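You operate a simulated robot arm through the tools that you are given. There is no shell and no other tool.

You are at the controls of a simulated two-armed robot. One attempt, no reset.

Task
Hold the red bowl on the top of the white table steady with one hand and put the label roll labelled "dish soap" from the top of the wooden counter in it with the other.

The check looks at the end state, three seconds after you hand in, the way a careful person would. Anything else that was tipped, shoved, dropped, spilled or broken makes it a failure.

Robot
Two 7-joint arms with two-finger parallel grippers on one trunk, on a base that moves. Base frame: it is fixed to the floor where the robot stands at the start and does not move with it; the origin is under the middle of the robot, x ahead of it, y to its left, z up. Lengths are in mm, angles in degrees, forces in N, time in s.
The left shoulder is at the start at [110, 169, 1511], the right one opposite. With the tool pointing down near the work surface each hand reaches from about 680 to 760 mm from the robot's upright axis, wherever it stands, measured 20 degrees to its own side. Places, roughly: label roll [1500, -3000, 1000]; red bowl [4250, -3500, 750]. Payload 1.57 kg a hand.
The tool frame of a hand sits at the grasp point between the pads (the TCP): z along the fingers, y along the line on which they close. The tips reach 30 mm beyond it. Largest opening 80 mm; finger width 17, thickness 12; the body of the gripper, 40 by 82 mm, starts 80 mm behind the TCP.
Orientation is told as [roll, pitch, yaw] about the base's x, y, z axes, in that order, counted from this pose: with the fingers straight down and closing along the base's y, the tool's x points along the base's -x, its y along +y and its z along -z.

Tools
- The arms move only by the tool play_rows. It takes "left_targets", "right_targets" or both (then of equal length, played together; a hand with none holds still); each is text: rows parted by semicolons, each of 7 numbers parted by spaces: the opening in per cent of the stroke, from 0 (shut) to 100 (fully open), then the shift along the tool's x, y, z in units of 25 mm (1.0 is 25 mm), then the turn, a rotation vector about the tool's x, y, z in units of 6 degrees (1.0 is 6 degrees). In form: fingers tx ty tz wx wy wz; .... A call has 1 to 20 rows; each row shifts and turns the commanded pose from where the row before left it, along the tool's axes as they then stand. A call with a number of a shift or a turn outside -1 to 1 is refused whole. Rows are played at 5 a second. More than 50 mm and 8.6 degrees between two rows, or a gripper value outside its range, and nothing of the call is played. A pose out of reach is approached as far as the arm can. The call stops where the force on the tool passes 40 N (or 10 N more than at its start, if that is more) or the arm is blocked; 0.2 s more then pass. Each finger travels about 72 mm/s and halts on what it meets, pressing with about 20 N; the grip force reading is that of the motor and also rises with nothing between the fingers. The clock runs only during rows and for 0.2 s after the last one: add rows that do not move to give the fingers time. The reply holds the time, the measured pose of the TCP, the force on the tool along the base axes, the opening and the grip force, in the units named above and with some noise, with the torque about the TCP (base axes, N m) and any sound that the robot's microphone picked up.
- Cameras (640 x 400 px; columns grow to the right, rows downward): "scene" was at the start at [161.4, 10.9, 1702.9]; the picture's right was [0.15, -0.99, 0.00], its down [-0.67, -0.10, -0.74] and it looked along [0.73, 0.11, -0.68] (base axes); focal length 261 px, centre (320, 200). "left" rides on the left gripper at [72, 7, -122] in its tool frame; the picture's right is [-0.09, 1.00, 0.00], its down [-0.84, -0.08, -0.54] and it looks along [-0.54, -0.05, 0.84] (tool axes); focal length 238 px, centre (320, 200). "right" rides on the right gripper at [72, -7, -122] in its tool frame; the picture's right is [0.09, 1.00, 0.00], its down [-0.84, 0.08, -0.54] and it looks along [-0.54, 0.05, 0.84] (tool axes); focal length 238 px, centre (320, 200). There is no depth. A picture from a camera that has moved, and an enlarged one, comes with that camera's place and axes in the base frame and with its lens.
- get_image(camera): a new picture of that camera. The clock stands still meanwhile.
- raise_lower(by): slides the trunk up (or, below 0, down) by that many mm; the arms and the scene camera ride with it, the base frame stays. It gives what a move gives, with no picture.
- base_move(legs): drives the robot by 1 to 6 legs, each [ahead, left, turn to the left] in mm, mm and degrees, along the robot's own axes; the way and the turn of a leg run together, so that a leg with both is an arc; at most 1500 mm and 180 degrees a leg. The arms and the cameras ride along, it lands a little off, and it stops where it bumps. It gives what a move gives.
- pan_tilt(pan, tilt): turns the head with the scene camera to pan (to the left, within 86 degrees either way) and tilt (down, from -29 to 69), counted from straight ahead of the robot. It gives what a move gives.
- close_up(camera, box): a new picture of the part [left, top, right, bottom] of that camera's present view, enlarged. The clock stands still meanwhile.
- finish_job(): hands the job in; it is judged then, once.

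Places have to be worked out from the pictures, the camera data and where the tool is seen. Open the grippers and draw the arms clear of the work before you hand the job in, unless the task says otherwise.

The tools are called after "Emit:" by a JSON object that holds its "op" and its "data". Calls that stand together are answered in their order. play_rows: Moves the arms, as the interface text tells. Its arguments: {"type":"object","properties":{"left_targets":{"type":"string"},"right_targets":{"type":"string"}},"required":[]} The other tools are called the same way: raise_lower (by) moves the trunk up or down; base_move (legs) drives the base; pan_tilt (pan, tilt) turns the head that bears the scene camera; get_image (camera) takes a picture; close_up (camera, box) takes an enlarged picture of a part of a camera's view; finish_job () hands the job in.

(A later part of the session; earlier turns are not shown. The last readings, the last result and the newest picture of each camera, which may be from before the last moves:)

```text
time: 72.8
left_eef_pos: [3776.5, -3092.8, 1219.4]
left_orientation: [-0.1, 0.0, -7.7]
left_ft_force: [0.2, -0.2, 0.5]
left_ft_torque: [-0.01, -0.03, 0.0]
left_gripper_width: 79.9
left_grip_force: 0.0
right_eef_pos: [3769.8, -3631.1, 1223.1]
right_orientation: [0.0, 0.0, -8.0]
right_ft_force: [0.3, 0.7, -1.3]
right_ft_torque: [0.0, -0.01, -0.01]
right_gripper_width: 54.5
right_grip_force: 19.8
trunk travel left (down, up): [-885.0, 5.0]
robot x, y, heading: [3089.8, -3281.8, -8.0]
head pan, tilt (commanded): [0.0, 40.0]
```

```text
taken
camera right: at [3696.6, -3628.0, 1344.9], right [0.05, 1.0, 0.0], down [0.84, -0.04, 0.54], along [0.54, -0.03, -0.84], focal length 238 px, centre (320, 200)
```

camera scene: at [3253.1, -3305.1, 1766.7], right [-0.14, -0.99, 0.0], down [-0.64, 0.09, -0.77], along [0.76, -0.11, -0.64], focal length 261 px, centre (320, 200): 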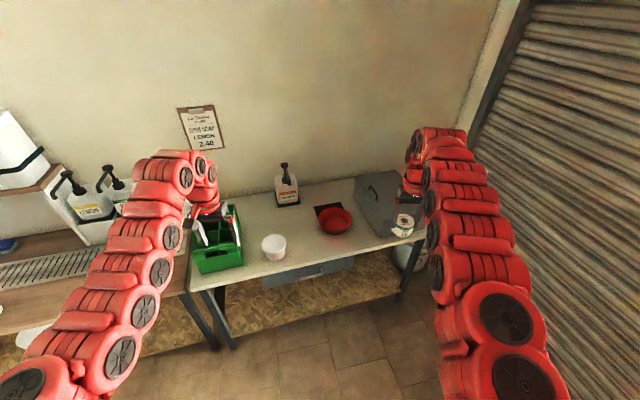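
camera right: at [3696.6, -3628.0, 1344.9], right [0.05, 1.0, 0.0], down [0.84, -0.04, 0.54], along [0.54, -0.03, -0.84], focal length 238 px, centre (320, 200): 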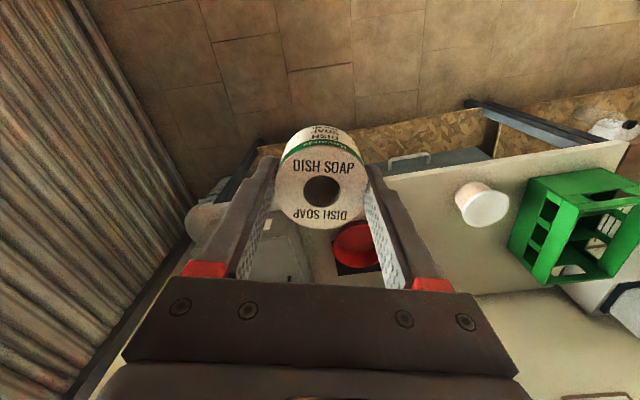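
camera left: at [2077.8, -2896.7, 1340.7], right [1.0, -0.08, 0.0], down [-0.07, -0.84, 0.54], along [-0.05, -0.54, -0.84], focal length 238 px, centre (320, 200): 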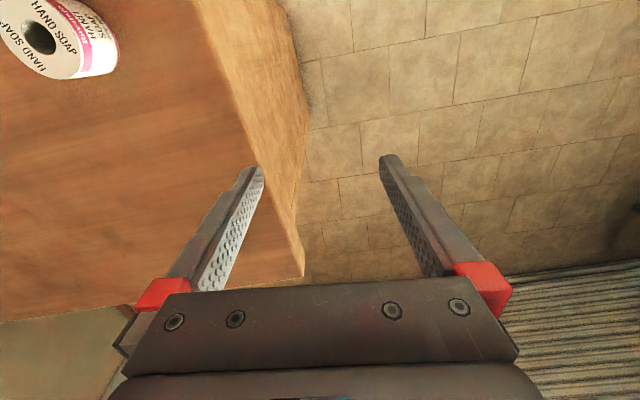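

The bowl, the white bucket, the green crate, the pump bottle and the grey box are all in view now. I enlarge the bowl area to measure it.

Emit:
{"op": "close_up", "data": {"camera": "scene", "box": [240, 160, 400, 260]}}

Emit:
{"op": "close_up", "data": {"camera": "right", "box": [320, 190, 520, 315]}}

Emit:
{"op": "get_image", "data": {"camera": "left"}}

```text
4.00 times, centred on (320, 210) of scene
camera zoom: at [3253.1, -3305.1, 1766.7], right [-0.14, -0.99, 0.0], down [-0.64, 0.09, -0.77], along [0.76, -0.11, -0.64], focal length 1044 px, centre (320, 160)
```

zoom: 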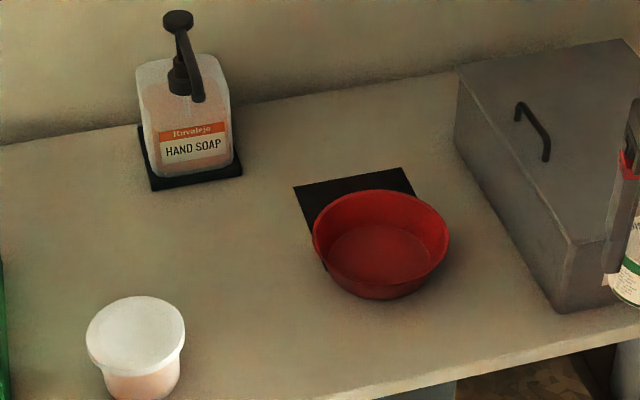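

```text
3.20 times, centred on (420, 252) of right
camera zoom: at [3696.6, -3628.0, 1344.9], right [0.05, 1.0, 0.0], down [0.84, -0.04, 0.54], along [0.54, -0.03, -0.84], focal length 763 px, centre (0, 32)
```

zoom: 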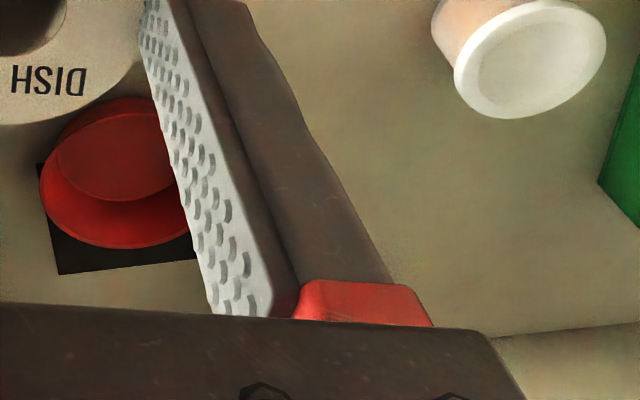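

```text
taken
camera left: at [3707.5, -3076.8, 1341.1], right [0.23, 0.97, 0.0], down [0.82, -0.19, 0.54], along [0.53, -0.12, -0.84], focal length 238 px, centre (320, 200)
```

left: 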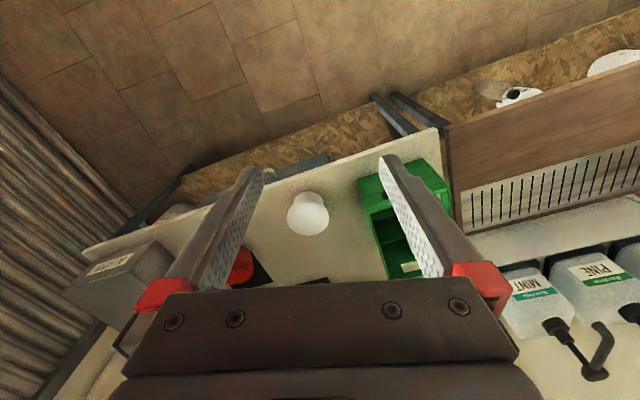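

I judge the bowl rim centre at about [4244,-3526], rim z≈780, diameter ≈183 mm, table top ≈735, table front edge 218 mm nearer; bucket at [4092,-3201], box left face at y≈-3735. I drive ahead with the hands still high so that the bowl ends about 660 mm straight ahead, then look again.

Emit:
{"op": "base_move", "data": {"legs": [[515, -81, 0]]}}

Emit:
{"op": "pan_tilt", "data": {"pan": 0, "tilt": 60}}

Emit:
{"op": "get_image", "data": {"camera": "scene"}}

Emit:
{"op": "get_image", "data": {"camera": "right"}}

Emit:
{"op": "get_image", "data": {"camera": "left"}}

```text
time: 75.9
left_eef_pos: [4273.4, -3246.4, 1219.5]
left_orientation: [0.1, 0.1, -8.0]
left_ft_force: [-0.3, -0.2, 0.3]
left_ft_torque: [-0.01, -0.03, 0.04]
left_gripper_width: 79.9
left_grip_force: 0.0
right_eef_pos: [4265.8, -3784.2, 1223.7]
right_orientation: [0.0, 0.0, -8.1]
right_ft_force: [0.1, -0.2, -0.5]
right_ft_torque: [0.01, 0.01, 0.02]
right_gripper_width: 54.5
right_grip_force: 20.4
trunk travel left (down, up): [-885.0, 5.0]
robot x, y, heading: [3591.4, -3435.7, -8.1]
head pan, tilt (commanded): [0.0, 40.0]
```

```text
time: 76.7
left_eef_pos: [4274.6, -3245.7, 1219.1]
left_orientation: [0.0, 0.0, -8.0]
left_ft_force: [0.2, -0.5, -0.7]
left_ft_torque: [-0.03, -0.01, 0.02]
left_gripper_width: 80.0
left_grip_force: 0.1
right_eef_pos: [4266.5, -3785.0, 1221.9]
right_orientation: [-0.1, -0.1, -8.1]
right_ft_force: [0.0, 0.1, -1.1]
right_ft_torque: [0.0, 0.03, 0.0]
right_gripper_width: 54.5
right_grip_force: 20.0
trunk travel left (down, up): [-885.0, 5.0]
robot x, y, heading: [3589.1, -3430.8, -8.1]
head pan, tilt (commanded): [0.0, 60.0]
```

```text
taken
camera scene: at [3732.8, -3454.2, 1740.0], right [-0.14, -0.99, 0.0], down [-0.86, 0.12, -0.5], along [0.5, -0.07, -0.87], focal length 261 px, centre (320, 200)
```

scene: 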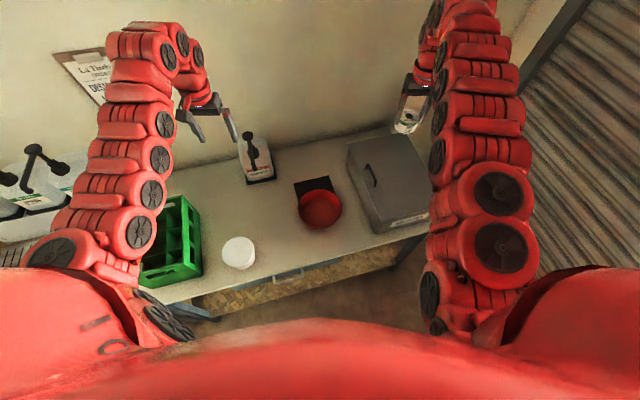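

```text
taken
camera right: at [4193.6, -3780.8, 1344.6], right [0.05, 1.0, 0.0], down [0.84, -0.04, 0.54], along [0.54, -0.03, -0.84], focal length 238 px, centre (320, 200)
```

right: 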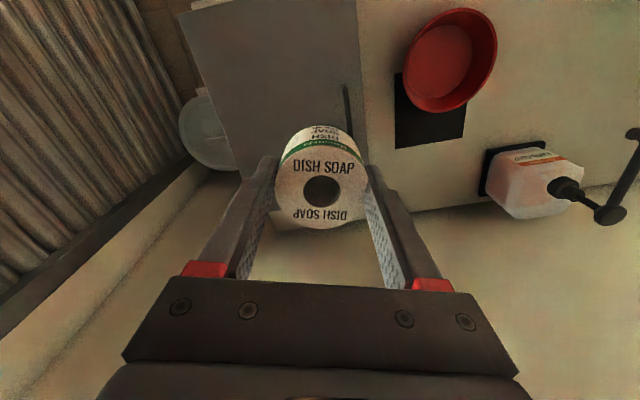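

```text
taken
camera left: at [4205.7, -3229.5, 1340.9], right [0.23, 0.97, 0.0], down [0.82, -0.19, 0.54], along [0.53, -0.12, -0.84], focal length 238 px, centre (320, 200)
```

left: 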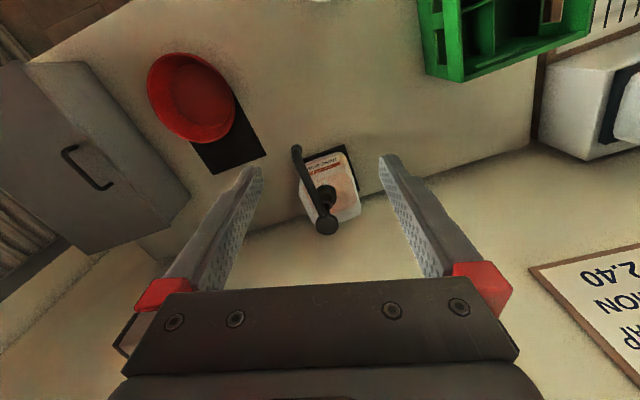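

All three cameras see the bowl now. I enlarge it in each to triangulate the rim, its floor and its height precisely.

Emit:
{"op": "close_up", "data": {"camera": "scene", "box": [260, 155, 380, 230]}}

Emit:
{"op": "close_up", "data": {"camera": "right", "box": [370, 0, 530, 100]}}

Emit:
{"op": "close_up", "data": {"camera": "left", "box": [110, 40, 270, 140]}}

```text
5.33 times, centred on (320, 192) of scene
camera zoom: at [3732.8, -3454.2, 1740.0], right [-0.14, -0.99, 0.0], down [-0.86, 0.12, -0.5], along [0.5, -0.07, -0.87], focal length 1392 px, centre (320, 240)
```

zoom: 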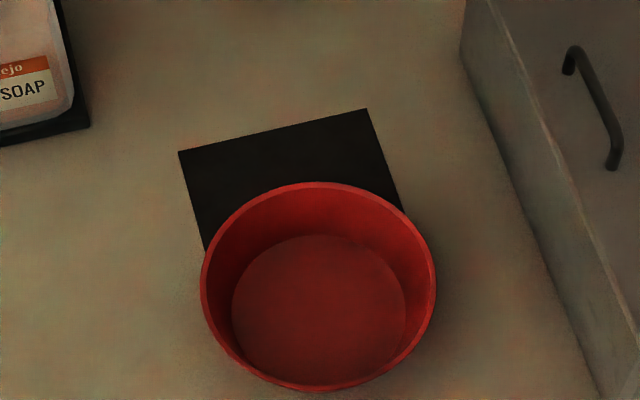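

```text
4.00 times, centred on (450, 50) of right
camera zoom: at [4193.6, -3780.8, 1344.6], right [0.05, 1.0, 0.0], down [0.84, -0.04, 0.54], along [0.54, -0.03, -0.84], focal length 953 px, centre (-200, 800)
```

zoom: 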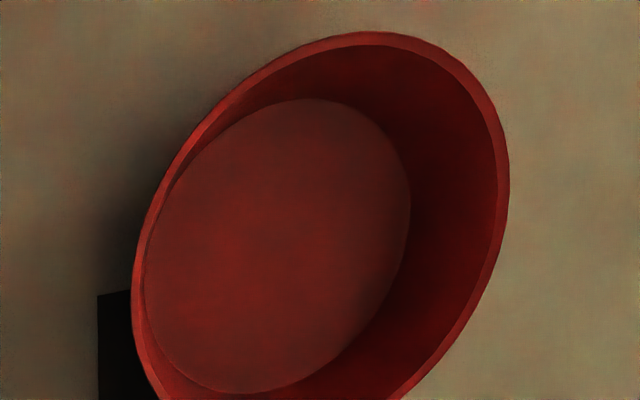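

```text
4.00 times, centred on (190, 90) of left
camera zoom: at [4205.7, -3229.5, 1340.9], right [0.23, 0.97, 0.0], down [0.82, -0.19, 0.54], along [0.53, -0.12, -0.84], focal length 953 px, centre (840, 640)
```

zoom: 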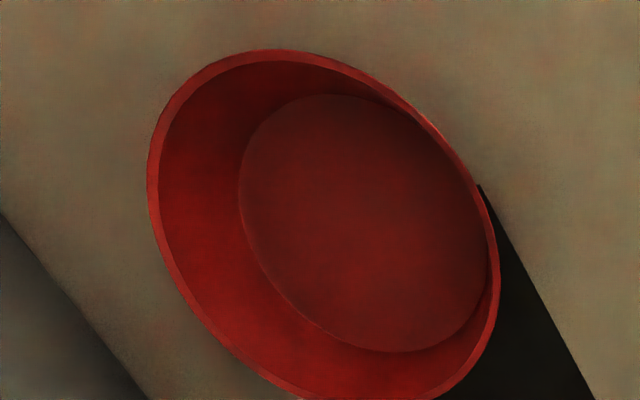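

Rim centre comes out near [4235,-3522] with rim z≈785 and diameter 183 mm, but the table height needs checking. I enlarge the mat corners in left and right views since corners triangulate more exactly.

Emit:
{"op": "close_up", "data": {"camera": "right", "box": [370, 60, 530, 160]}}

Emit:
{"op": "close_up", "data": {"camera": "left", "box": [140, 80, 300, 180]}}

```text
4.00 times, centred on (450, 110) of right
camera zoom: at [4193.6, -3780.8, 1344.6], right [0.05, 1.0, 0.0], down [0.84, -0.04, 0.54], along [0.54, -0.03, -0.84], focal length 953 px, centre (-200, 560)
```

zoom: 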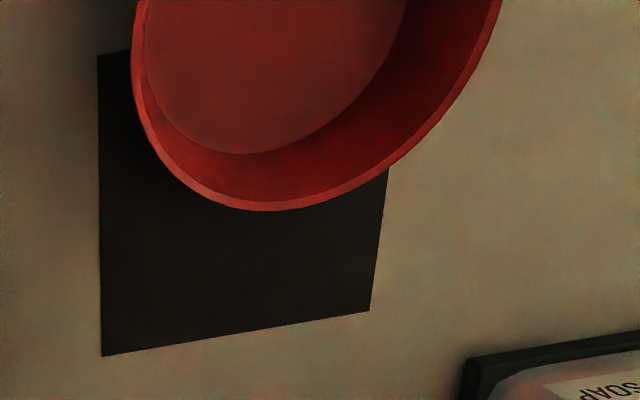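

```text
4.00 times, centred on (220, 130) of left
camera zoom: at [4205.7, -3229.5, 1340.9], right [0.23, 0.97, 0.0], down [0.82, -0.19, 0.54], along [0.53, -0.12, -0.84], focal length 953 px, centre (720, 480)
```

zoom: 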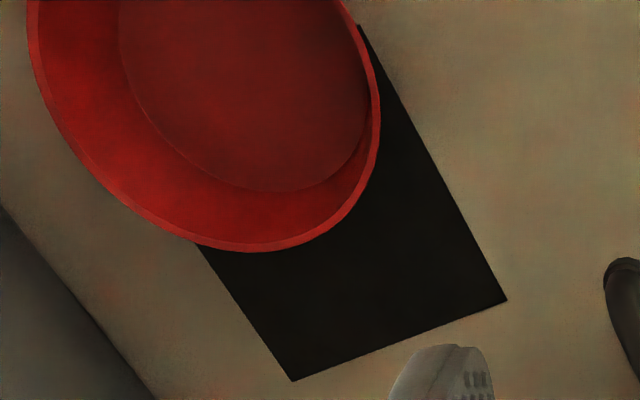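

Mat corners triangulate to z≈741 for the table; the bowl rim centre is [4239,-3523], rim z≈785, outer radius 91, floor z≈744, wall slope about 19° from vertical — i.e. 655 mm straight ahead of me. Still high, I bring the left hand inward, tilt it 19° to match the bowl's left wall and half-close it, while the right hand moves clear of the box line and up.

Emit:
{"op": "play_rows", "data": {"left_targets": "80 0 -0.75 0 0 0 0; 60 0 -0.75 0 0 0 0; 50 0 -0.75 0 0 0 0; 50 0 -0.75 0 0 0 0; 50 0 -0.75 0 0 0 0; 50 0 -0.75 0 0 0 0; 50 0 -0.75 0 0 0 0; 50 0 -0.75 0 0 0 0; 50 0 0 0 0.8 0 0; 50 0 0 0 0.8 0 0; 50 0 0 0 0.8 0 0; 50 0 0 0 0.77 0 0; 50 0 0 0 0 0 0", "right_targets": "20 0.32 0.72 -0.3 0 0 0; 20 0.32 0.72 -0.3 0 0 0; 20 0.32 0.72 -0.3 0 0 0; 20 0.32 0.72 -0.3 0 0 0; 20 0.32 0.72 -0.3 0 0 0; 20 0.32 0.72 -0.3 0 0 0; 20 0.32 0.72 -0.3 0 0 0; 20 0.32 0.72 -0.3 0 0 0; 20 0 0 0 0 0 0; 20 0 0 0 0 0 0; 20 0 0 0 0 0 0; 20 0 0 0 0 0 0; 20 0 0 0 0 0 0"}}

Emit:
{"op": "get_image", "data": {"camera": "scene"}}

```text
time: 79.5
left_eef_pos: [4252.8, -3394.8, 1219.5]
left_orientation: [-19.1, 0.1, -8.1]
left_ft_force: [0.7, 0.1, -0.2]
left_ft_torque: [0.03, 0.02, -0.04]
left_gripper_width: 40.0
left_grip_force: 0.1
right_eef_pos: [4223.0, -3632.3, 1281.7]
right_orientation: [0.0, 0.1, -8.1]
right_ft_force: [-0.5, -0.2, -1.1]
right_ft_torque: [0.0, 0.01, 0.0]
right_gripper_width: 54.5
right_grip_force: 20.4
trunk travel left (down, up): [-885.0, 5.0]
robot x, y, heading: [3585.7, -3432.7, -7.8]
head pan, tilt (commanded): [0.0, 60.0]
```

```text
taken
camera scene: at [3732.0, -3454.2, 1740.0], right [-0.14, -0.99, 0.0], down [-0.86, 0.12, -0.5], along [0.49, -0.07, -0.87], focal length 261 px, centre (320, 200)
```

scene: 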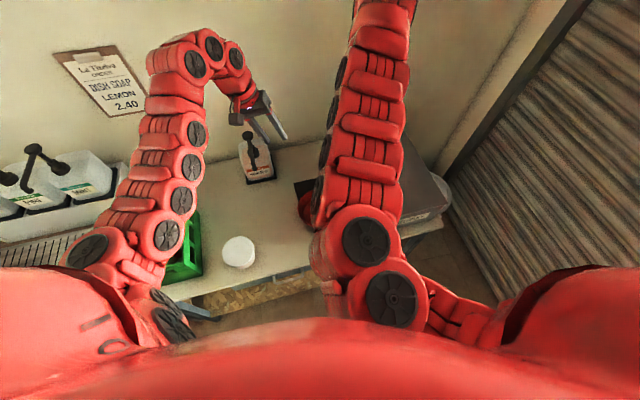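

The right arm now hides the bowl from the head camera, but hands read left [4253,-3395], right [4223,-3632] as intended. The pump nozzle near [4330,-3298,970] is on the left side, so I first shift the left hand 40 mm right to be over the rim, then lower the trunk by 200 mm as a first step and look.

Emit:
{"op": "play_rows", "data": {"left_targets": "50 -0.09 -0.757 0.26 0 0 0; 50 -0.09 -0.757 0.26 0 0 0; 50 0 0 0 0 0 0"}}

Emit:
{"op": "raise_lower", "data": {"by": -200}}

Emit:
{"op": "get_image", "data": {"camera": "left"}}

Emit:
{"op": "get_image", "data": {"camera": "right"}}

Emit:
{"op": "get_image", "data": {"camera": "scene"}}

```text
time: 80.3
left_eef_pos: [4252.4, -3435.4, 1219.3]
left_orientation: [-19.0, 0.0, -7.9]
left_ft_force: [-0.2, 0.6, 0.9]
left_ft_torque: [-0.03, -0.01, 0.01]
left_gripper_width: 40.1
left_grip_force: 0.0
right_eef_pos: [4221.7, -3630.2, 1282.6]
right_orientation: [0.1, 0.0, -8.1]
right_ft_force: [0.0, 0.8, -1.1]
right_ft_torque: [-0.02, 0.01, 0.01]
right_gripper_width: 54.5
right_grip_force: 19.9
trunk travel left (down, up): [-885.0, 5.0]
robot x, y, heading: [3585.6, -3433.3, -8.1]
head pan, tilt (commanded): [0.0, 60.0]
```

```text
time: 82.5
left_eef_pos: [4251.8, -3435.4, 1019.6]
left_orientation: [-19.0, 0.0, -8.0]
left_ft_force: [-0.4, -0.6, -0.2]
left_ft_torque: [0.0, -0.01, -0.01]
left_gripper_width: 40.0
left_grip_force: 0.1
right_eef_pos: [4222.5, -3632.5, 1082.0]
right_orientation: [0.0, 0.0, -8.1]
right_ft_force: [0.4, -0.3, -1.3]
right_ft_torque: [0.0, 0.0, -0.01]
right_gripper_width: 54.7
right_grip_force: 19.4
trunk travel left (down, up): [-685.0, 205.0]
robot x, y, heading: [3588.1, -3433.1, -7.9]
head pan, tilt (commanded): [0.0, 60.0]
```

```text
taken
camera left: at [4188.2, -3379.7, 1132.6], right [0.22, 0.92, -0.32], down [0.84, -0.01, 0.54], along [0.49, -0.39, -0.78], focal length 238 px, centre (320, 200)
```

left: 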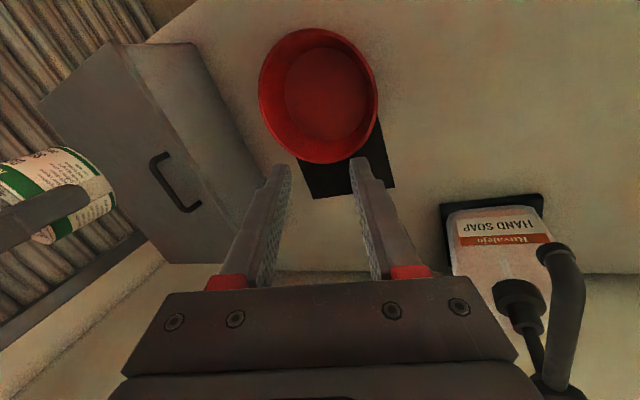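

```text
taken
camera right: at [4150.2, -3628.8, 1204.9], right [0.05, 1.0, 0.0], down [0.84, -0.04, 0.54], along [0.54, -0.03, -0.84], focal length 238 px, centre (320, 200)
```

right: 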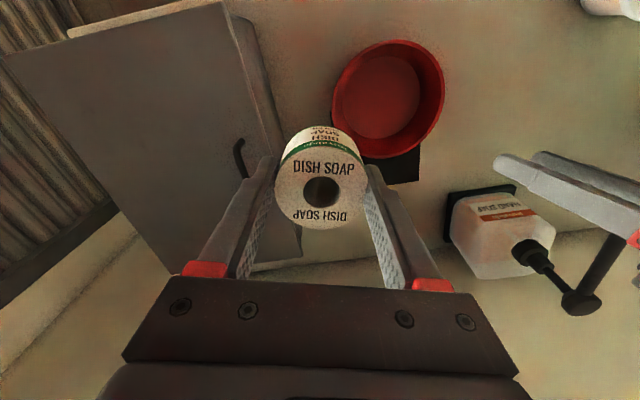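

```text
taken
camera scene: at [3731.9, -3453.9, 1540.0], right [-0.14, -0.99, 0.0], down [-0.86, 0.12, -0.5], along [0.49, -0.07, -0.87], focal length 261 px, centre (320, 200)
```

scene: 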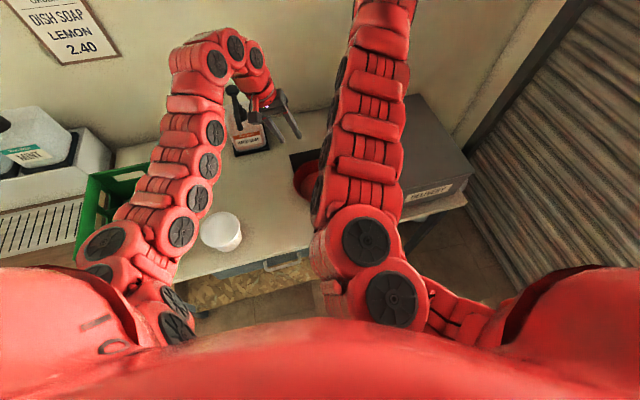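

The projected rim point from my estimate falls right on the bowl's left rim in the left camera (376,101), so the bowl position holds within a few mm; the pump head is near [4488,-3266,990], clear of the left hand. I lower the trunk another 150 mm.

Emit:
{"op": "raise_lower", "data": {"by": -150}}

Emit:
{"op": "get_image", "data": {"camera": "left"}}

Emit:
{"op": "get_image", "data": {"camera": "right"}}

```text
time: 84.2
left_eef_pos: [4251.7, -3435.3, 870.4]
left_orientation: [-19.0, 0.0, -8.0]
left_ft_force: [-0.2, 0.7, -0.5]
left_ft_torque: [-0.02, -0.02, 0.02]
left_gripper_width: 40.0
left_grip_force: 0.1
right_eef_pos: [4223.1, -3632.9, 932.2]
right_orientation: [0.0, 0.1, -8.0]
right_ft_force: [0.6, -0.5, -0.7]
right_ft_torque: [0.03, 0.0, -0.01]
right_gripper_width: 54.3
right_grip_force: 20.2
trunk travel left (down, up): [-535.0, 355.0]
robot x, y, heading: [3588.7, -3431.9, -8.2]
head pan, tilt (commanded): [0.0, 60.0]
```

```text
taken
camera left: at [4188.1, -3379.7, 982.6], right [0.22, 0.92, -0.32], down [0.84, -0.01, 0.54], along [0.49, -0.39, -0.78], focal length 238 px, centre (320, 200)
```

left: 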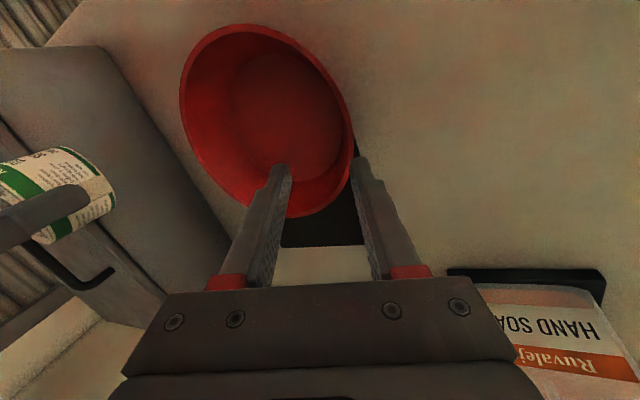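

```text
taken
camera right: at [4150.1, -3628.8, 1055.0], right [0.05, 1.0, 0.0], down [0.84, -0.04, 0.54], along [0.54, -0.03, -0.84], focal length 238 px, centre (320, 200)
```

right: 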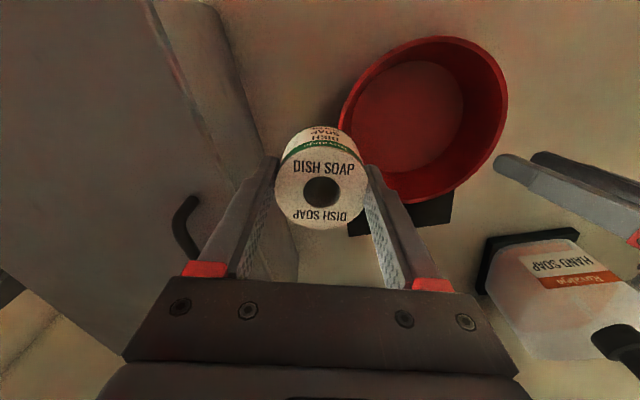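

The rim prediction still matches (rim edge at x≈354 in the left view). To slide the half-open fingers along the wall's slope I first shift 28 mm outward, then approach along the finger axis about half the way.

Emit:
{"op": "play_rows", "data": {"left_targets": "50 0 0.53 -0.18 0 0 0; 50 0 0.53 -0.18 0 0 0; 50 0 0 0.8 0 0 0; 50 0 0 0.8 0 0 0; 50 0 0 0 0 0 0"}}

Emit:
{"op": "get_image", "data": {"camera": "left"}}

Emit:
{"op": "get_image", "data": {"camera": "right"}}

```text
time: 85.4
left_eef_pos: [4253.9, -3421.1, 832.5]
left_orientation: [-19.0, 0.1, -8.0]
left_ft_force: [0.2, 0.3, 0.8]
left_ft_torque: [0.0, -0.01, -0.02]
left_gripper_width: 39.8
left_grip_force: 0.0
right_eef_pos: [4223.0, -3632.3, 932.6]
right_orientation: [0.1, 0.0, -8.1]
right_ft_force: [-0.8, 0.4, -1.1]
right_ft_torque: [0.02, -0.02, 0.0]
right_gripper_width: 54.5
right_grip_force: 19.7
trunk travel left (down, up): [-535.0, 355.0]
robot x, y, heading: [3587.5, -3431.8, -8.1]
head pan, tilt (commanded): [0.0, 60.0]
```

```text
taken
camera left: at [4190.2, -3364.8, 944.9], right [0.22, 0.92, -0.32], down [0.84, -0.01, 0.54], along [0.49, -0.39, -0.78], focal length 238 px, centre (320, 200)
```

left: 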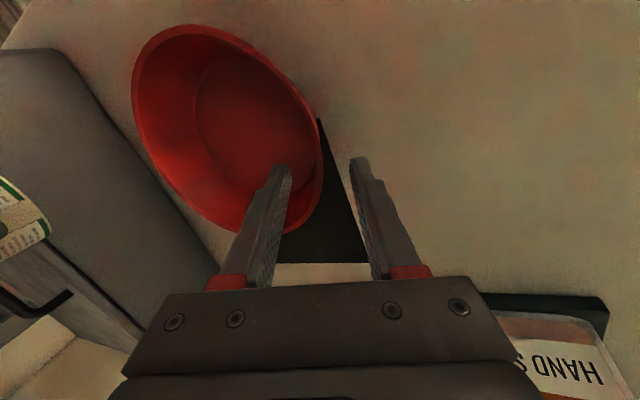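

```text
taken
camera right: at [4150.2, -3628.8, 1054.9], right [0.05, 1.0, 0.0], down [0.84, -0.04, 0.54], along [0.54, -0.03, -0.84], focal length 238 px, centre (320, 200)
```

right: 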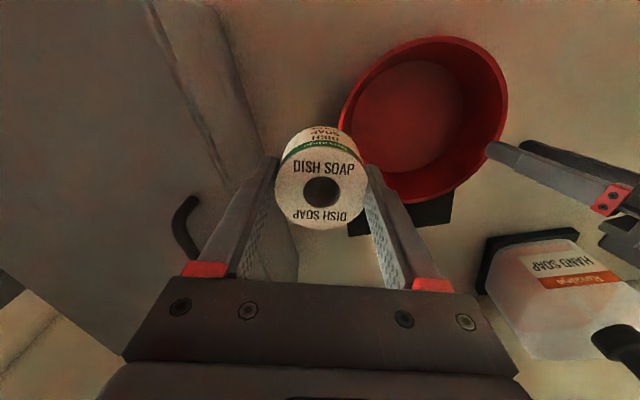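

The left fingers straddle the left rim symmetrically (rim edge at column 322 between tips at 283 and 360). I continue 45 mm along the finger axis, which leaves the outer tip about 9 mm above the table.

Emit:
{"op": "play_rows", "data": {"left_targets": "50 0 0.03 0.6 0 0 0; 50 0 0.02 0.6 0 0 0; 50 0 0 0.6 0 0 0; 50 0 0 0 0 0 0"}}

Emit:
{"op": "get_image", "data": {"camera": "left"}}

Emit:
{"op": "close_up", "data": {"camera": "right", "box": [380, 60, 640, 222]}}

```text
time: 86.4
left_eef_pos: [4252.8, -3433.0, 788.1]
left_orientation: [-19.0, 0.0, -8.0]
left_ft_force: [-0.4, 0.2, -0.6]
left_ft_torque: [0.01, 0.0, 0.0]
left_gripper_width: 39.9
left_grip_force: 0.1
right_eef_pos: [4223.3, -3632.7, 932.6]
right_orientation: [0.0, 0.0, -8.1]
right_ft_force: [-0.7, 0.0, -2.1]
right_ft_torque: [-0.01, 0.02, -0.02]
right_gripper_width: 54.6
right_grip_force: 20.0
trunk travel left (down, up): [-535.0, 355.0]
robot x, y, heading: [3588.1, -3430.2, -8.2]
head pan, tilt (commanded): [0.0, 60.0]
```

```text
taken
camera left: at [4188.4, -3377.9, 901.2], right [0.22, 0.92, -0.32], down [0.84, -0.01, 0.54], along [0.49, -0.39, -0.78], focal length 238 px, centre (320, 200)
```

left: 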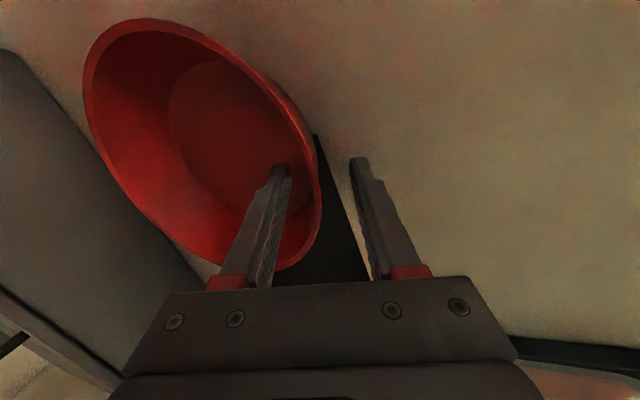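

```text
2.46 times, centred on (510, 141) of right
camera zoom: at [4150.2, -3628.7, 1054.9], right [0.05, 1.0, 0.0], down [0.84, -0.04, 0.54], along [0.54, -0.03, -0.84], focal length 587 px, centre (-148, 345)
```

zoom: 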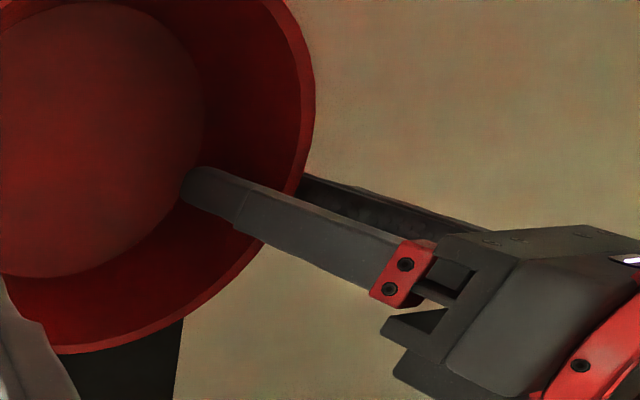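

The right view shows the inner finger inside the bowl and the outer one outside, with the rim about 2 mm inward of centre. I shift 2 mm inward and close the left gripper gently on the wall.

Emit:
{"op": "play_rows", "data": {"left_targets": "45 0 -0.08 0 0 0 0; 36 0 0 0 0 0 0; 28 0 0 0 0 0 0; 20 0 0 0 0 0 0; 14 0 0 0 0 0 0; 9 0 0 0 0 0 0; 5 0 0 0 0 0 0; 2 0 0 0 0 0 0; 0 0 0 0 0 0 0; 0 0 0 0 0 0 0"}}

Emit:
{"op": "get_image", "data": {"camera": "left"}}

Emit:
{"op": "get_image", "data": {"camera": "right"}}

```text
time: 88.6
left_eef_pos: [4251.9, -3435.8, 790.0]
left_orientation: [-19.0, -0.1, -8.0]
left_ft_force: [-0.5, -2.4, 6.8]
left_ft_torque: [-0.76, -0.34, -0.23]
left_gripper_width: 4.5
left_grip_force: 20.1
right_eef_pos: [4222.5, -3633.7, 933.3]
right_orientation: [0.0, 0.0, -8.1]
right_ft_force: [-0.2, -0.9, -0.9]
right_ft_torque: [-0.05, 0.03, 0.02]
right_gripper_width: 54.4
right_grip_force: 20.1
trunk travel left (down, up): [-535.0, 355.0]
robot x, y, heading: [3584.7, -3431.9, -8.2]
head pan, tilt (commanded): [0.0, 60.0]
```

```text
taken
camera left: at [4187.9, -3380.3, 902.5], right [0.22, 0.92, -0.32], down [0.84, -0.01, 0.54], along [0.49, -0.39, -0.78], focal length 238 px, centre (320, 200)
```

left: 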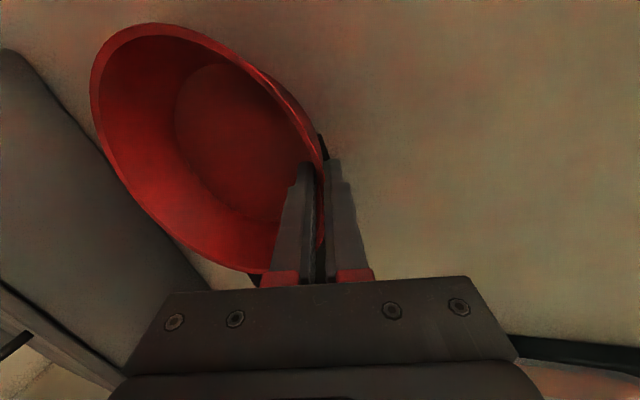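

```text
taken
camera right: at [4149.6, -3629.0, 1055.2], right [0.05, 1.0, 0.0], down [0.84, -0.04, 0.54], along [0.54, -0.03, -0.84], focal length 238 px, centre (320, 200)
```

right: 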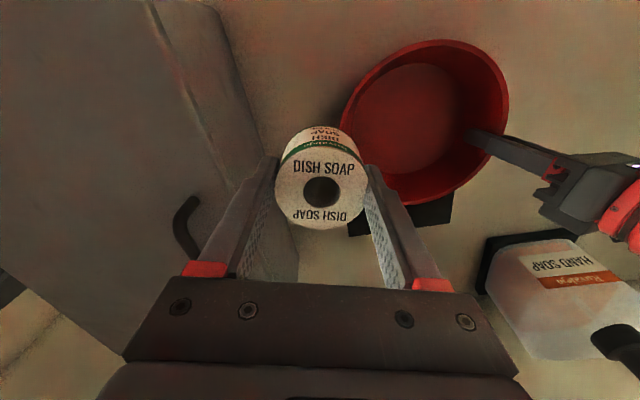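

The left gripper holds the wall (4.5 mm, 20 N) with a small residual force of about 7 N. I check closely whether the bowl has tilted.

Emit:
{"op": "close_up", "data": {"camera": "right", "box": [320, 20, 540, 158]}}

Emit:
{"op": "close_up", "data": {"camera": "left", "box": [70, 10, 390, 210]}}

Emit:
{"op": "pan_tilt", "data": {"pan": 10, "tilt": 50}}

Emit:
{"op": "get_image", "data": {"camera": "scene"}}

```text
2.90 times, centred on (430, 89) of right
camera zoom: at [4149.6, -3629.0, 1055.2], right [0.05, 1.0, 0.0], down [0.84, -0.04, 0.54], along [0.54, -0.03, -0.84], focal length 691 px, centre (1, 522)
```

zoom: 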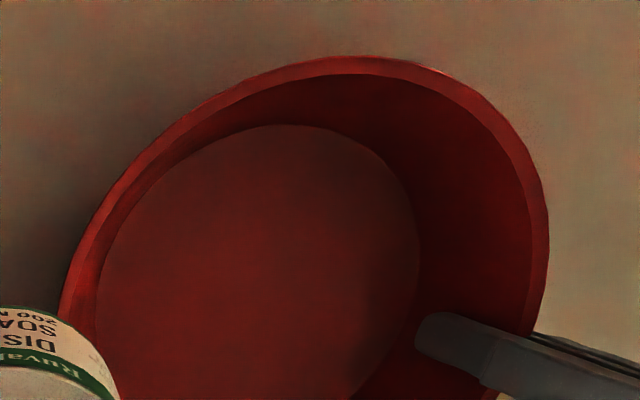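

```text
2.00 times, centred on (230, 110) of left
camera zoom: at [4187.9, -3380.3, 902.5], right [0.22, 0.92, -0.32], down [0.84, -0.01, 0.54], along [0.49, -0.39, -0.78], focal length 477 px, centre (500, 380)
```

zoom: 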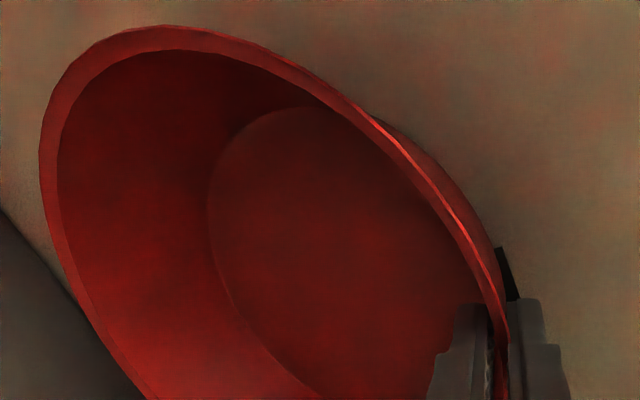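

```text
time: 89.3
left_eef_pos: [4252.2, -3435.5, 790.1]
left_orientation: [-19.1, 0.0, -8.0]
left_ft_force: [0.1, -1.5, 6.6]
left_ft_torque: [-0.81, -0.33, -0.18]
left_gripper_width: 4.3
left_grip_force: 20.0
right_eef_pos: [4222.9, -3632.7, 934.4]
right_orientation: [0.0, 0.0, -8.1]
right_ft_force: [-1.2, 0.2, -0.3]
right_ft_torque: [0.01, 0.03, 0.03]
right_gripper_width: 54.6
right_grip_force: 20.0
trunk travel left (down, up): [-535.0, 355.0]
robot x, y, heading: [3588.3, -3434.7, -8.0]
head pan, tilt (commanded): [10.0, 50.0]
```

```text
taken
camera scene: at [3742.0, -3442.2, 1402.6], right [0.03, -1.0, 0.0], down [-0.77, -0.03, -0.64], along [0.64, 0.02, -0.77], focal length 261 px, centre (320, 200)
```

scene: 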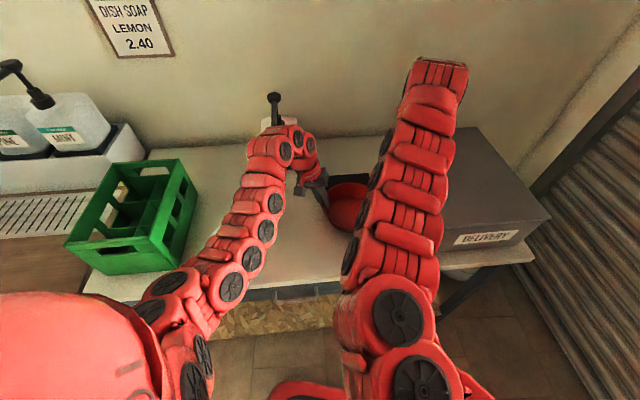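

The bowl still sits flat as far as I can see. I enlarge the area around the left arm to verify that it is clear of the bucket and the pump.

Emit:
{"op": "close_up", "data": {"camera": "scene", "box": [180, 80, 400, 218]}}

Emit:
{"op": "close_up", "data": {"camera": "scene", "box": [140, 180, 360, 318]}}

Emit:
{"op": "pan_tilt", "data": {"pan": -15, "tilt": 55}}

Emit:
{"op": "get_image", "data": {"camera": "scene"}}

```text
2.90 times, centred on (290, 149) of scene
camera zoom: at [3742.0, -3442.2, 1402.6], right [0.03, -1.0, 0.0], down [-0.77, -0.03, -0.64], along [0.64, 0.02, -0.77], focal length 756 px, centre (407, 348)
```

zoom: 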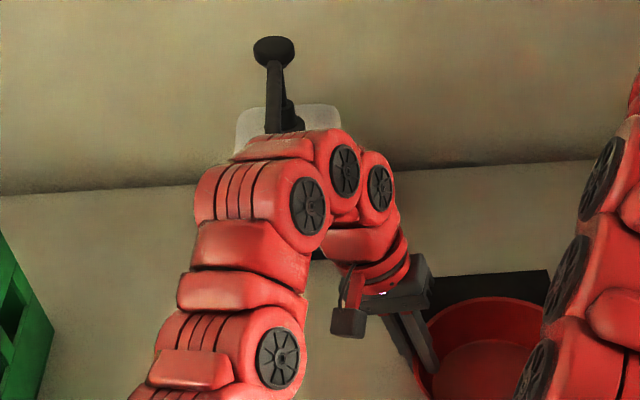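

```text
2.90 times, centred on (250, 249) of scene
camera zoom: at [3742.0, -3442.2, 1402.6], right [0.03, -1.0, 0.0], down [-0.77, -0.03, -0.64], along [0.64, 0.02, -0.77], focal length 756 px, centre (523, 58)
```

zoom: 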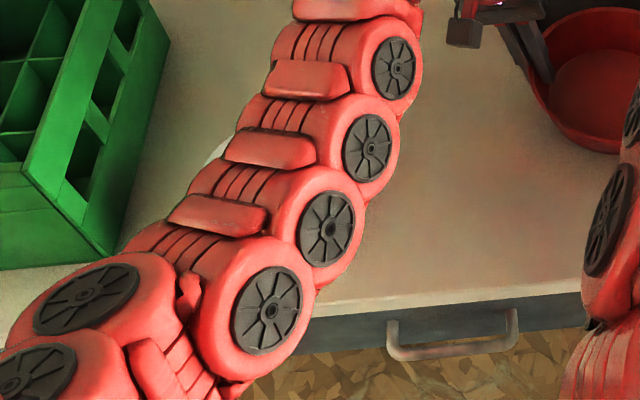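

```text
time: 90.2
left_eef_pos: [4250.6, -3435.6, 789.2]
left_orientation: [-19.0, 0.0, -7.9]
left_ft_force: [-1.4, -1.5, 5.2]
left_ft_torque: [-0.76, -0.24, -0.23]
left_gripper_width: 4.5
left_grip_force: 20.4
right_eef_pos: [4223.0, -3633.4, 933.8]
right_orientation: [-0.1, 0.0, -8.1]
right_ft_force: [0.0, -0.7, -1.3]
right_ft_torque: [0.01, -0.02, 0.0]
right_gripper_width: 55.0
right_grip_force: 20.2
trunk travel left (down, up): [-535.0, 355.0]
robot x, y, heading: [3589.7, -3435.3, -8.0]
head pan, tilt (commanded): [-15.0, 55.0]
```

```text
taken
camera scene: at [3731.5, -3472.8, 1396.2], right [-0.39, -0.92, 0.0], down [-0.75, 0.32, -0.57], along [0.53, -0.22, -0.82], focal length 261 px, centre (320, 200)
```

scene: 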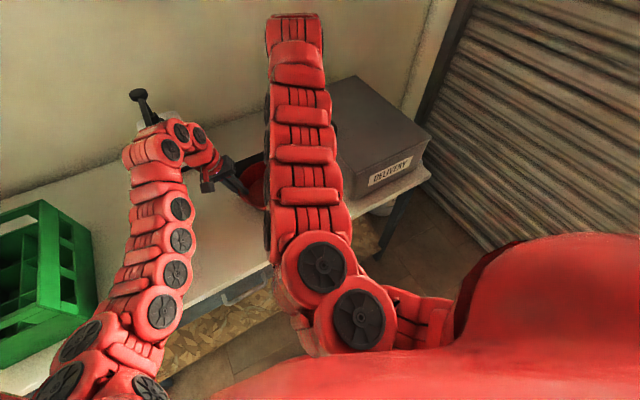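

No contact seen: pump and bucket are in place and the left arm passes above them. Bowl centre from the grip is about [4239.5,-3524]; I aim the roll 10 mm right of it, and first move the right hand 50 mm left (half way) at its present height and check the spacing.

Emit:
{"op": "play_rows", "data": {"right_targets": "20 0 0.5 0 0 0 0; 20 0 0.5 0 0 0 0; 20 0 0.5 0 0 0 0; 20 0 0.5 0 0 0 0; 20 0 0 0 0 0 0"}}

Emit:
{"op": "get_image", "data": {"camera": "scene"}}

Emit:
{"op": "get_image", "data": {"camera": "right"}}

Emit:
{"op": "get_image", "data": {"camera": "left"}}

```text
time: 91.4
left_eef_pos: [4250.6, -3436.2, 789.3]
left_orientation: [-19.0, -0.1, -8.0]
left_ft_force: [-1.5, -1.0, 4.9]
left_ft_torque: [-0.75, -0.13, -0.27]
left_gripper_width: 4.2
left_grip_force: 19.2
right_eef_pos: [4228.9, -3583.0, 933.4]
right_orientation: [0.0, -0.1, -8.1]
right_ft_force: [0.6, -0.2, -1.0]
right_ft_torque: [0.02, 0.0, 0.03]
right_gripper_width: 54.1
right_grip_force: 20.0
trunk travel left (down, up): [-535.0, 355.0]
robot x, y, heading: [3586.8, -3432.3, -7.8]
head pan, tilt (commanded): [-15.0, 55.0]
```

```text
taken
camera scene: at [3731.4, -3472.8, 1396.2], right [-0.39, -0.92, 0.0], down [-0.75, 0.32, -0.57], along [0.53, -0.22, -0.82], focal length 261 px, centre (320, 200)
```

scene: 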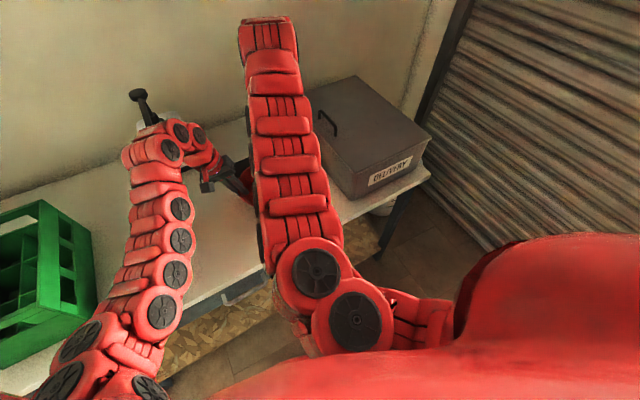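

```text
taken
camera right: at [4156.6, -3579.6, 1055.6], right [0.05, 1.0, 0.0], down [0.84, -0.04, 0.54], along [0.54, -0.03, -0.84], focal length 238 px, centre (320, 200)
```

right: 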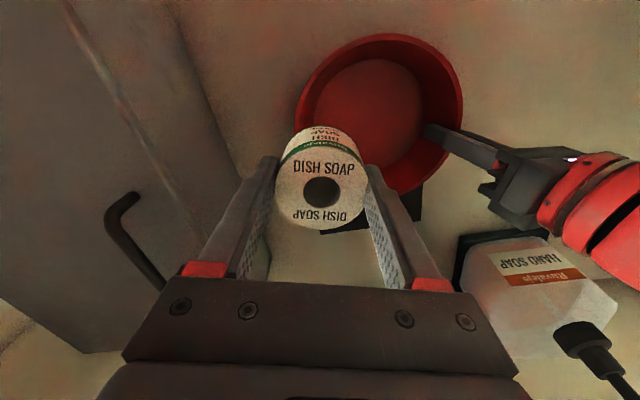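

```text
taken
camera left: at [4187.8, -3379.9, 902.3], right [0.22, 0.92, -0.32], down [0.84, -0.01, 0.54], along [0.49, -0.39, -0.78], focal length 238 px, centre (320, 200)
```

left: 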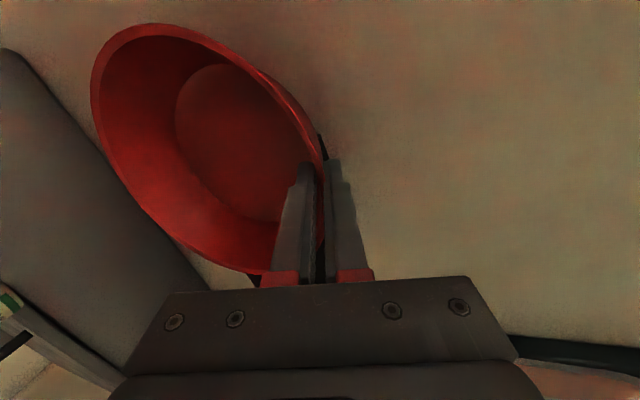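

Spacing between the arms is good, and the projected rim points coincide with the picture (right rim at x≈294, near rim at y≈34), so the bowl centre [4239.5,-3524] stands. I move the right hand the remaining 50 mm over the bowl.

Emit:
{"op": "play_rows", "data": {"right_targets": "20 -0.02 0.5 0 0 0 0; 20 -0.02 0.5 0 0 0 0; 20 -0.02 0.5 0 0 0 0; 20 -0.02 0.48 0 0 0 0; 20 0 0 0 0 0 0"}}

Emit:
{"op": "get_image", "data": {"camera": "right"}}

Emit:
{"op": "get_image", "data": {"camera": "scene"}}

Emit:
{"op": "get_image", "data": {"camera": "left"}}

```text
time: 92.6
left_eef_pos: [4251.3, -3435.8, 789.0]
left_orientation: [-19.0, -0.1, -8.0]
left_ft_force: [-2.3, -0.5, 4.5]
left_ft_torque: [-0.73, -0.09, -0.29]
left_gripper_width: 4.5
left_grip_force: 20.1
right_eef_pos: [4237.5, -3535.1, 933.0]
right_orientation: [0.0, 0.0, -8.1]
right_ft_force: [-0.7, -0.1, -1.1]
right_ft_torque: [0.01, -0.02, 0.0]
right_gripper_width: 54.8
right_grip_force: 19.7
trunk travel left (down, up): [-535.0, 355.0]
robot x, y, heading: [3588.3, -3433.9, -7.8]
head pan, tilt (commanded): [-15.0, 55.0]
```

```text
taken
camera right: at [4165.7, -3530.8, 1055.5], right [0.05, 1.0, 0.0], down [0.84, -0.04, 0.54], along [0.54, -0.03, -0.84], focal length 238 px, centre (320, 200)
```

right: 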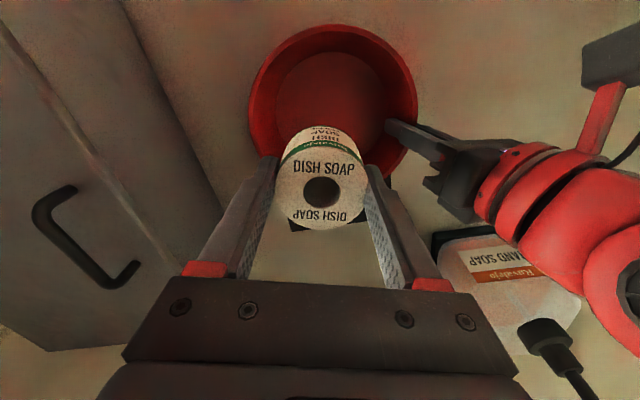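

```text
taken
camera scene: at [3731.4, -3472.8, 1396.2], right [-0.39, -0.92, 0.0], down [-0.75, 0.32, -0.57], along [0.53, -0.22, -0.82], focal length 261 px, centre (320, 200)
```

scene: 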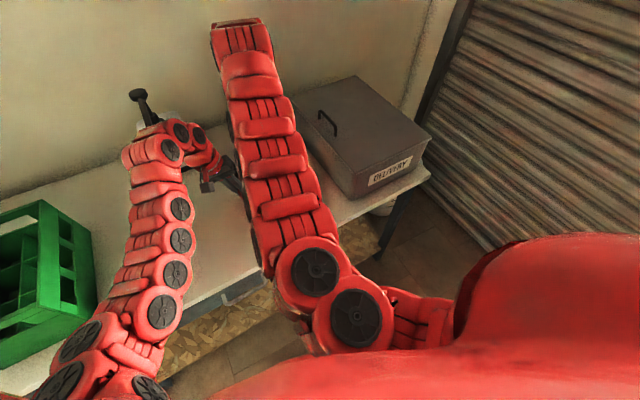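

```text
taken
camera left: at [4187.8, -3379.9, 902.3], right [0.22, 0.92, -0.32], down [0.84, -0.01, 0.54], along [0.49, -0.39, -0.78], focal length 238 px, centre (320, 200)
```

left: 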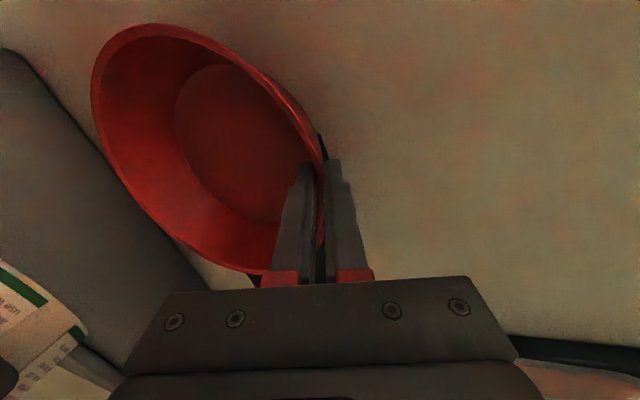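

The roll is over the bowl, with wide gaps to the left hand. I lower the right hand 122 mm so that the roll bottom enters the bowl (to about z 770), then look.

Emit:
{"op": "play_rows", "data": {"right_targets": "20 0 0 0.7 0 0 0; 20 0 0 0.7 0 0 0; 20 0 0 0.7 0 0 0; 20 0 0 0.7 0 0 0; 20 0 0 0.7 0 0 0; 20 0 0 0.7 0 0 0; 20 0 0 0.7 0 0 0; 20 0 0 0 0 0 0"}}

Emit:
{"op": "get_image", "data": {"camera": "right"}}

Emit:
{"op": "get_image", "data": {"camera": "left"}}

Emit:
{"op": "get_image", "data": {"camera": "scene"}}

```text
time: 94.4
left_eef_pos: [4251.8, -3434.4, 790.5]
left_orientation: [-19.0, -0.1, -8.0]
left_ft_force: [-1.1, -1.3, 5.3]
left_ft_torque: [-0.74, -0.13, -0.3]
left_gripper_width: 4.3
left_grip_force: 20.0
right_eef_pos: [4238.8, -3533.9, 811.0]
right_orientation: [0.0, 0.0, -8.2]
right_ft_force: [-0.3, -0.1, -0.2]
right_ft_torque: [0.01, 0.0, 0.0]
right_gripper_width: 54.3
right_grip_force: 19.9
trunk travel left (down, up): [-535.0, 355.0]
robot x, y, heading: [3589.6, -3431.6, -8.2]
head pan, tilt (commanded): [-15.0, 55.0]
```

```text
taken
camera right: at [4165.5, -3530.7, 932.8], right [0.05, 1.0, 0.0], down [0.84, -0.04, 0.54], along [0.54, -0.03, -0.84], focal length 238 px, centre (320, 200)
```

right: 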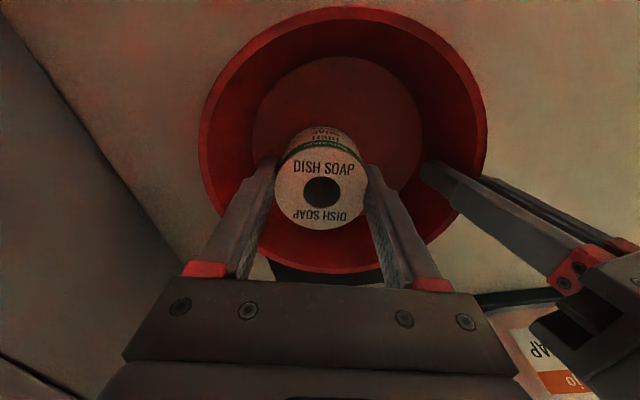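

```text
taken
camera left: at [4187.8, -3380.0, 902.4], right [0.22, 0.92, -0.32], down [0.84, -0.01, 0.54], along [0.49, -0.39, -0.78], focal length 238 px, centre (320, 200)
```

left: 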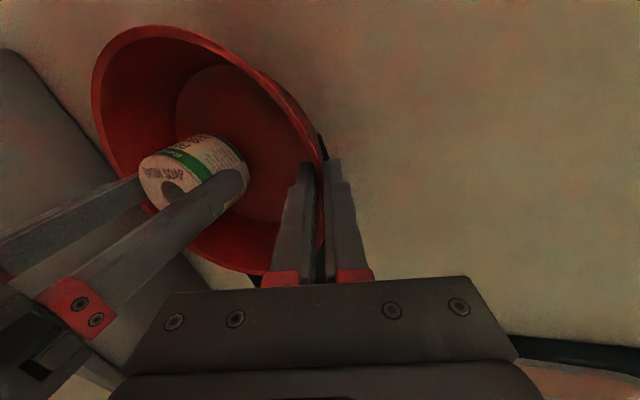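

```text
taken
camera scene: at [3731.4, -3472.7, 1396.2], right [-0.39, -0.92, 0.0], down [-0.75, 0.32, -0.57], along [0.53, -0.22, -0.82], focal length 261 px, centre (320, 200)
```

scene: 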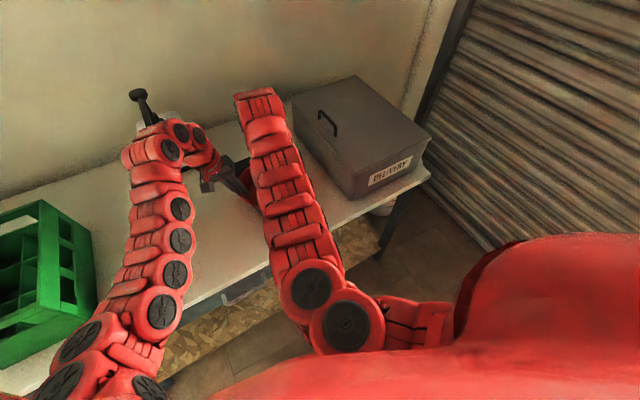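

The roll hangs inside the bowl with about 25 mm to the floor. I lower 20 mm in small steps and read the force for contact.

Emit:
{"op": "play_rows", "data": {"right_targets": "20 0 0 0.2 0 0 0; 20 0 0 0.2 0 0 0; 20 0 0 0.2 0 0 0; 20 0 0 0.2 0 0 0; 20 0 0 0 0 0 0"}}

Emit:
{"op": "close_up", "data": {"camera": "left", "box": [80, 20, 340, 182]}}

```text
time: 95.6
left_eef_pos: [4250.7, -3435.4, 790.5]
left_orientation: [-18.9, 0.0, -8.0]
left_ft_force: [1.0, -1.0, -2.4]
left_ft_torque: [-0.77, -0.49, -0.11]
left_gripper_width: 4.0
left_grip_force: 20.2
right_eef_pos: [4239.4, -3535.4, 792.0]
right_orientation: [-0.1, -0.2, -8.1]
right_ft_force: [-3.3, -1.9, 17.7]
right_ft_torque: [0.23, 0.15, 0.09]
right_gripper_width: 54.6
right_grip_force: 19.5
trunk travel left (down, up): [-535.0, 355.0]
robot x, y, heading: [3586.8, -3431.3, -8.1]
head pan, tilt (commanded): [-15.0, 55.0]
```

```text
2.46 times, centred on (210, 101) of left
camera zoom: at [4187.2, -3380.0, 902.8], right [0.22, 0.92, -0.32], down [0.84, -0.01, 0.54], along [0.49, -0.39, -0.78], focal length 587 px, centre (591, 444)
```

zoom: 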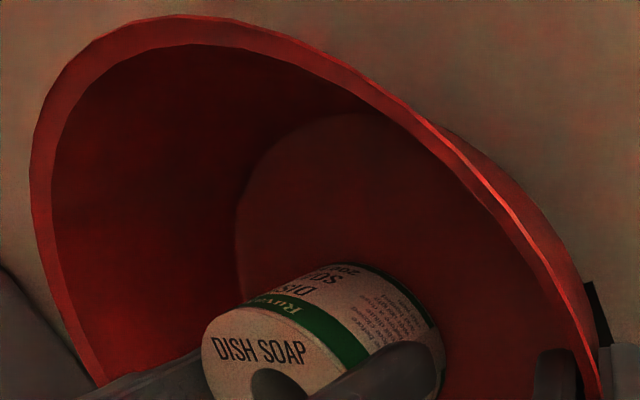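

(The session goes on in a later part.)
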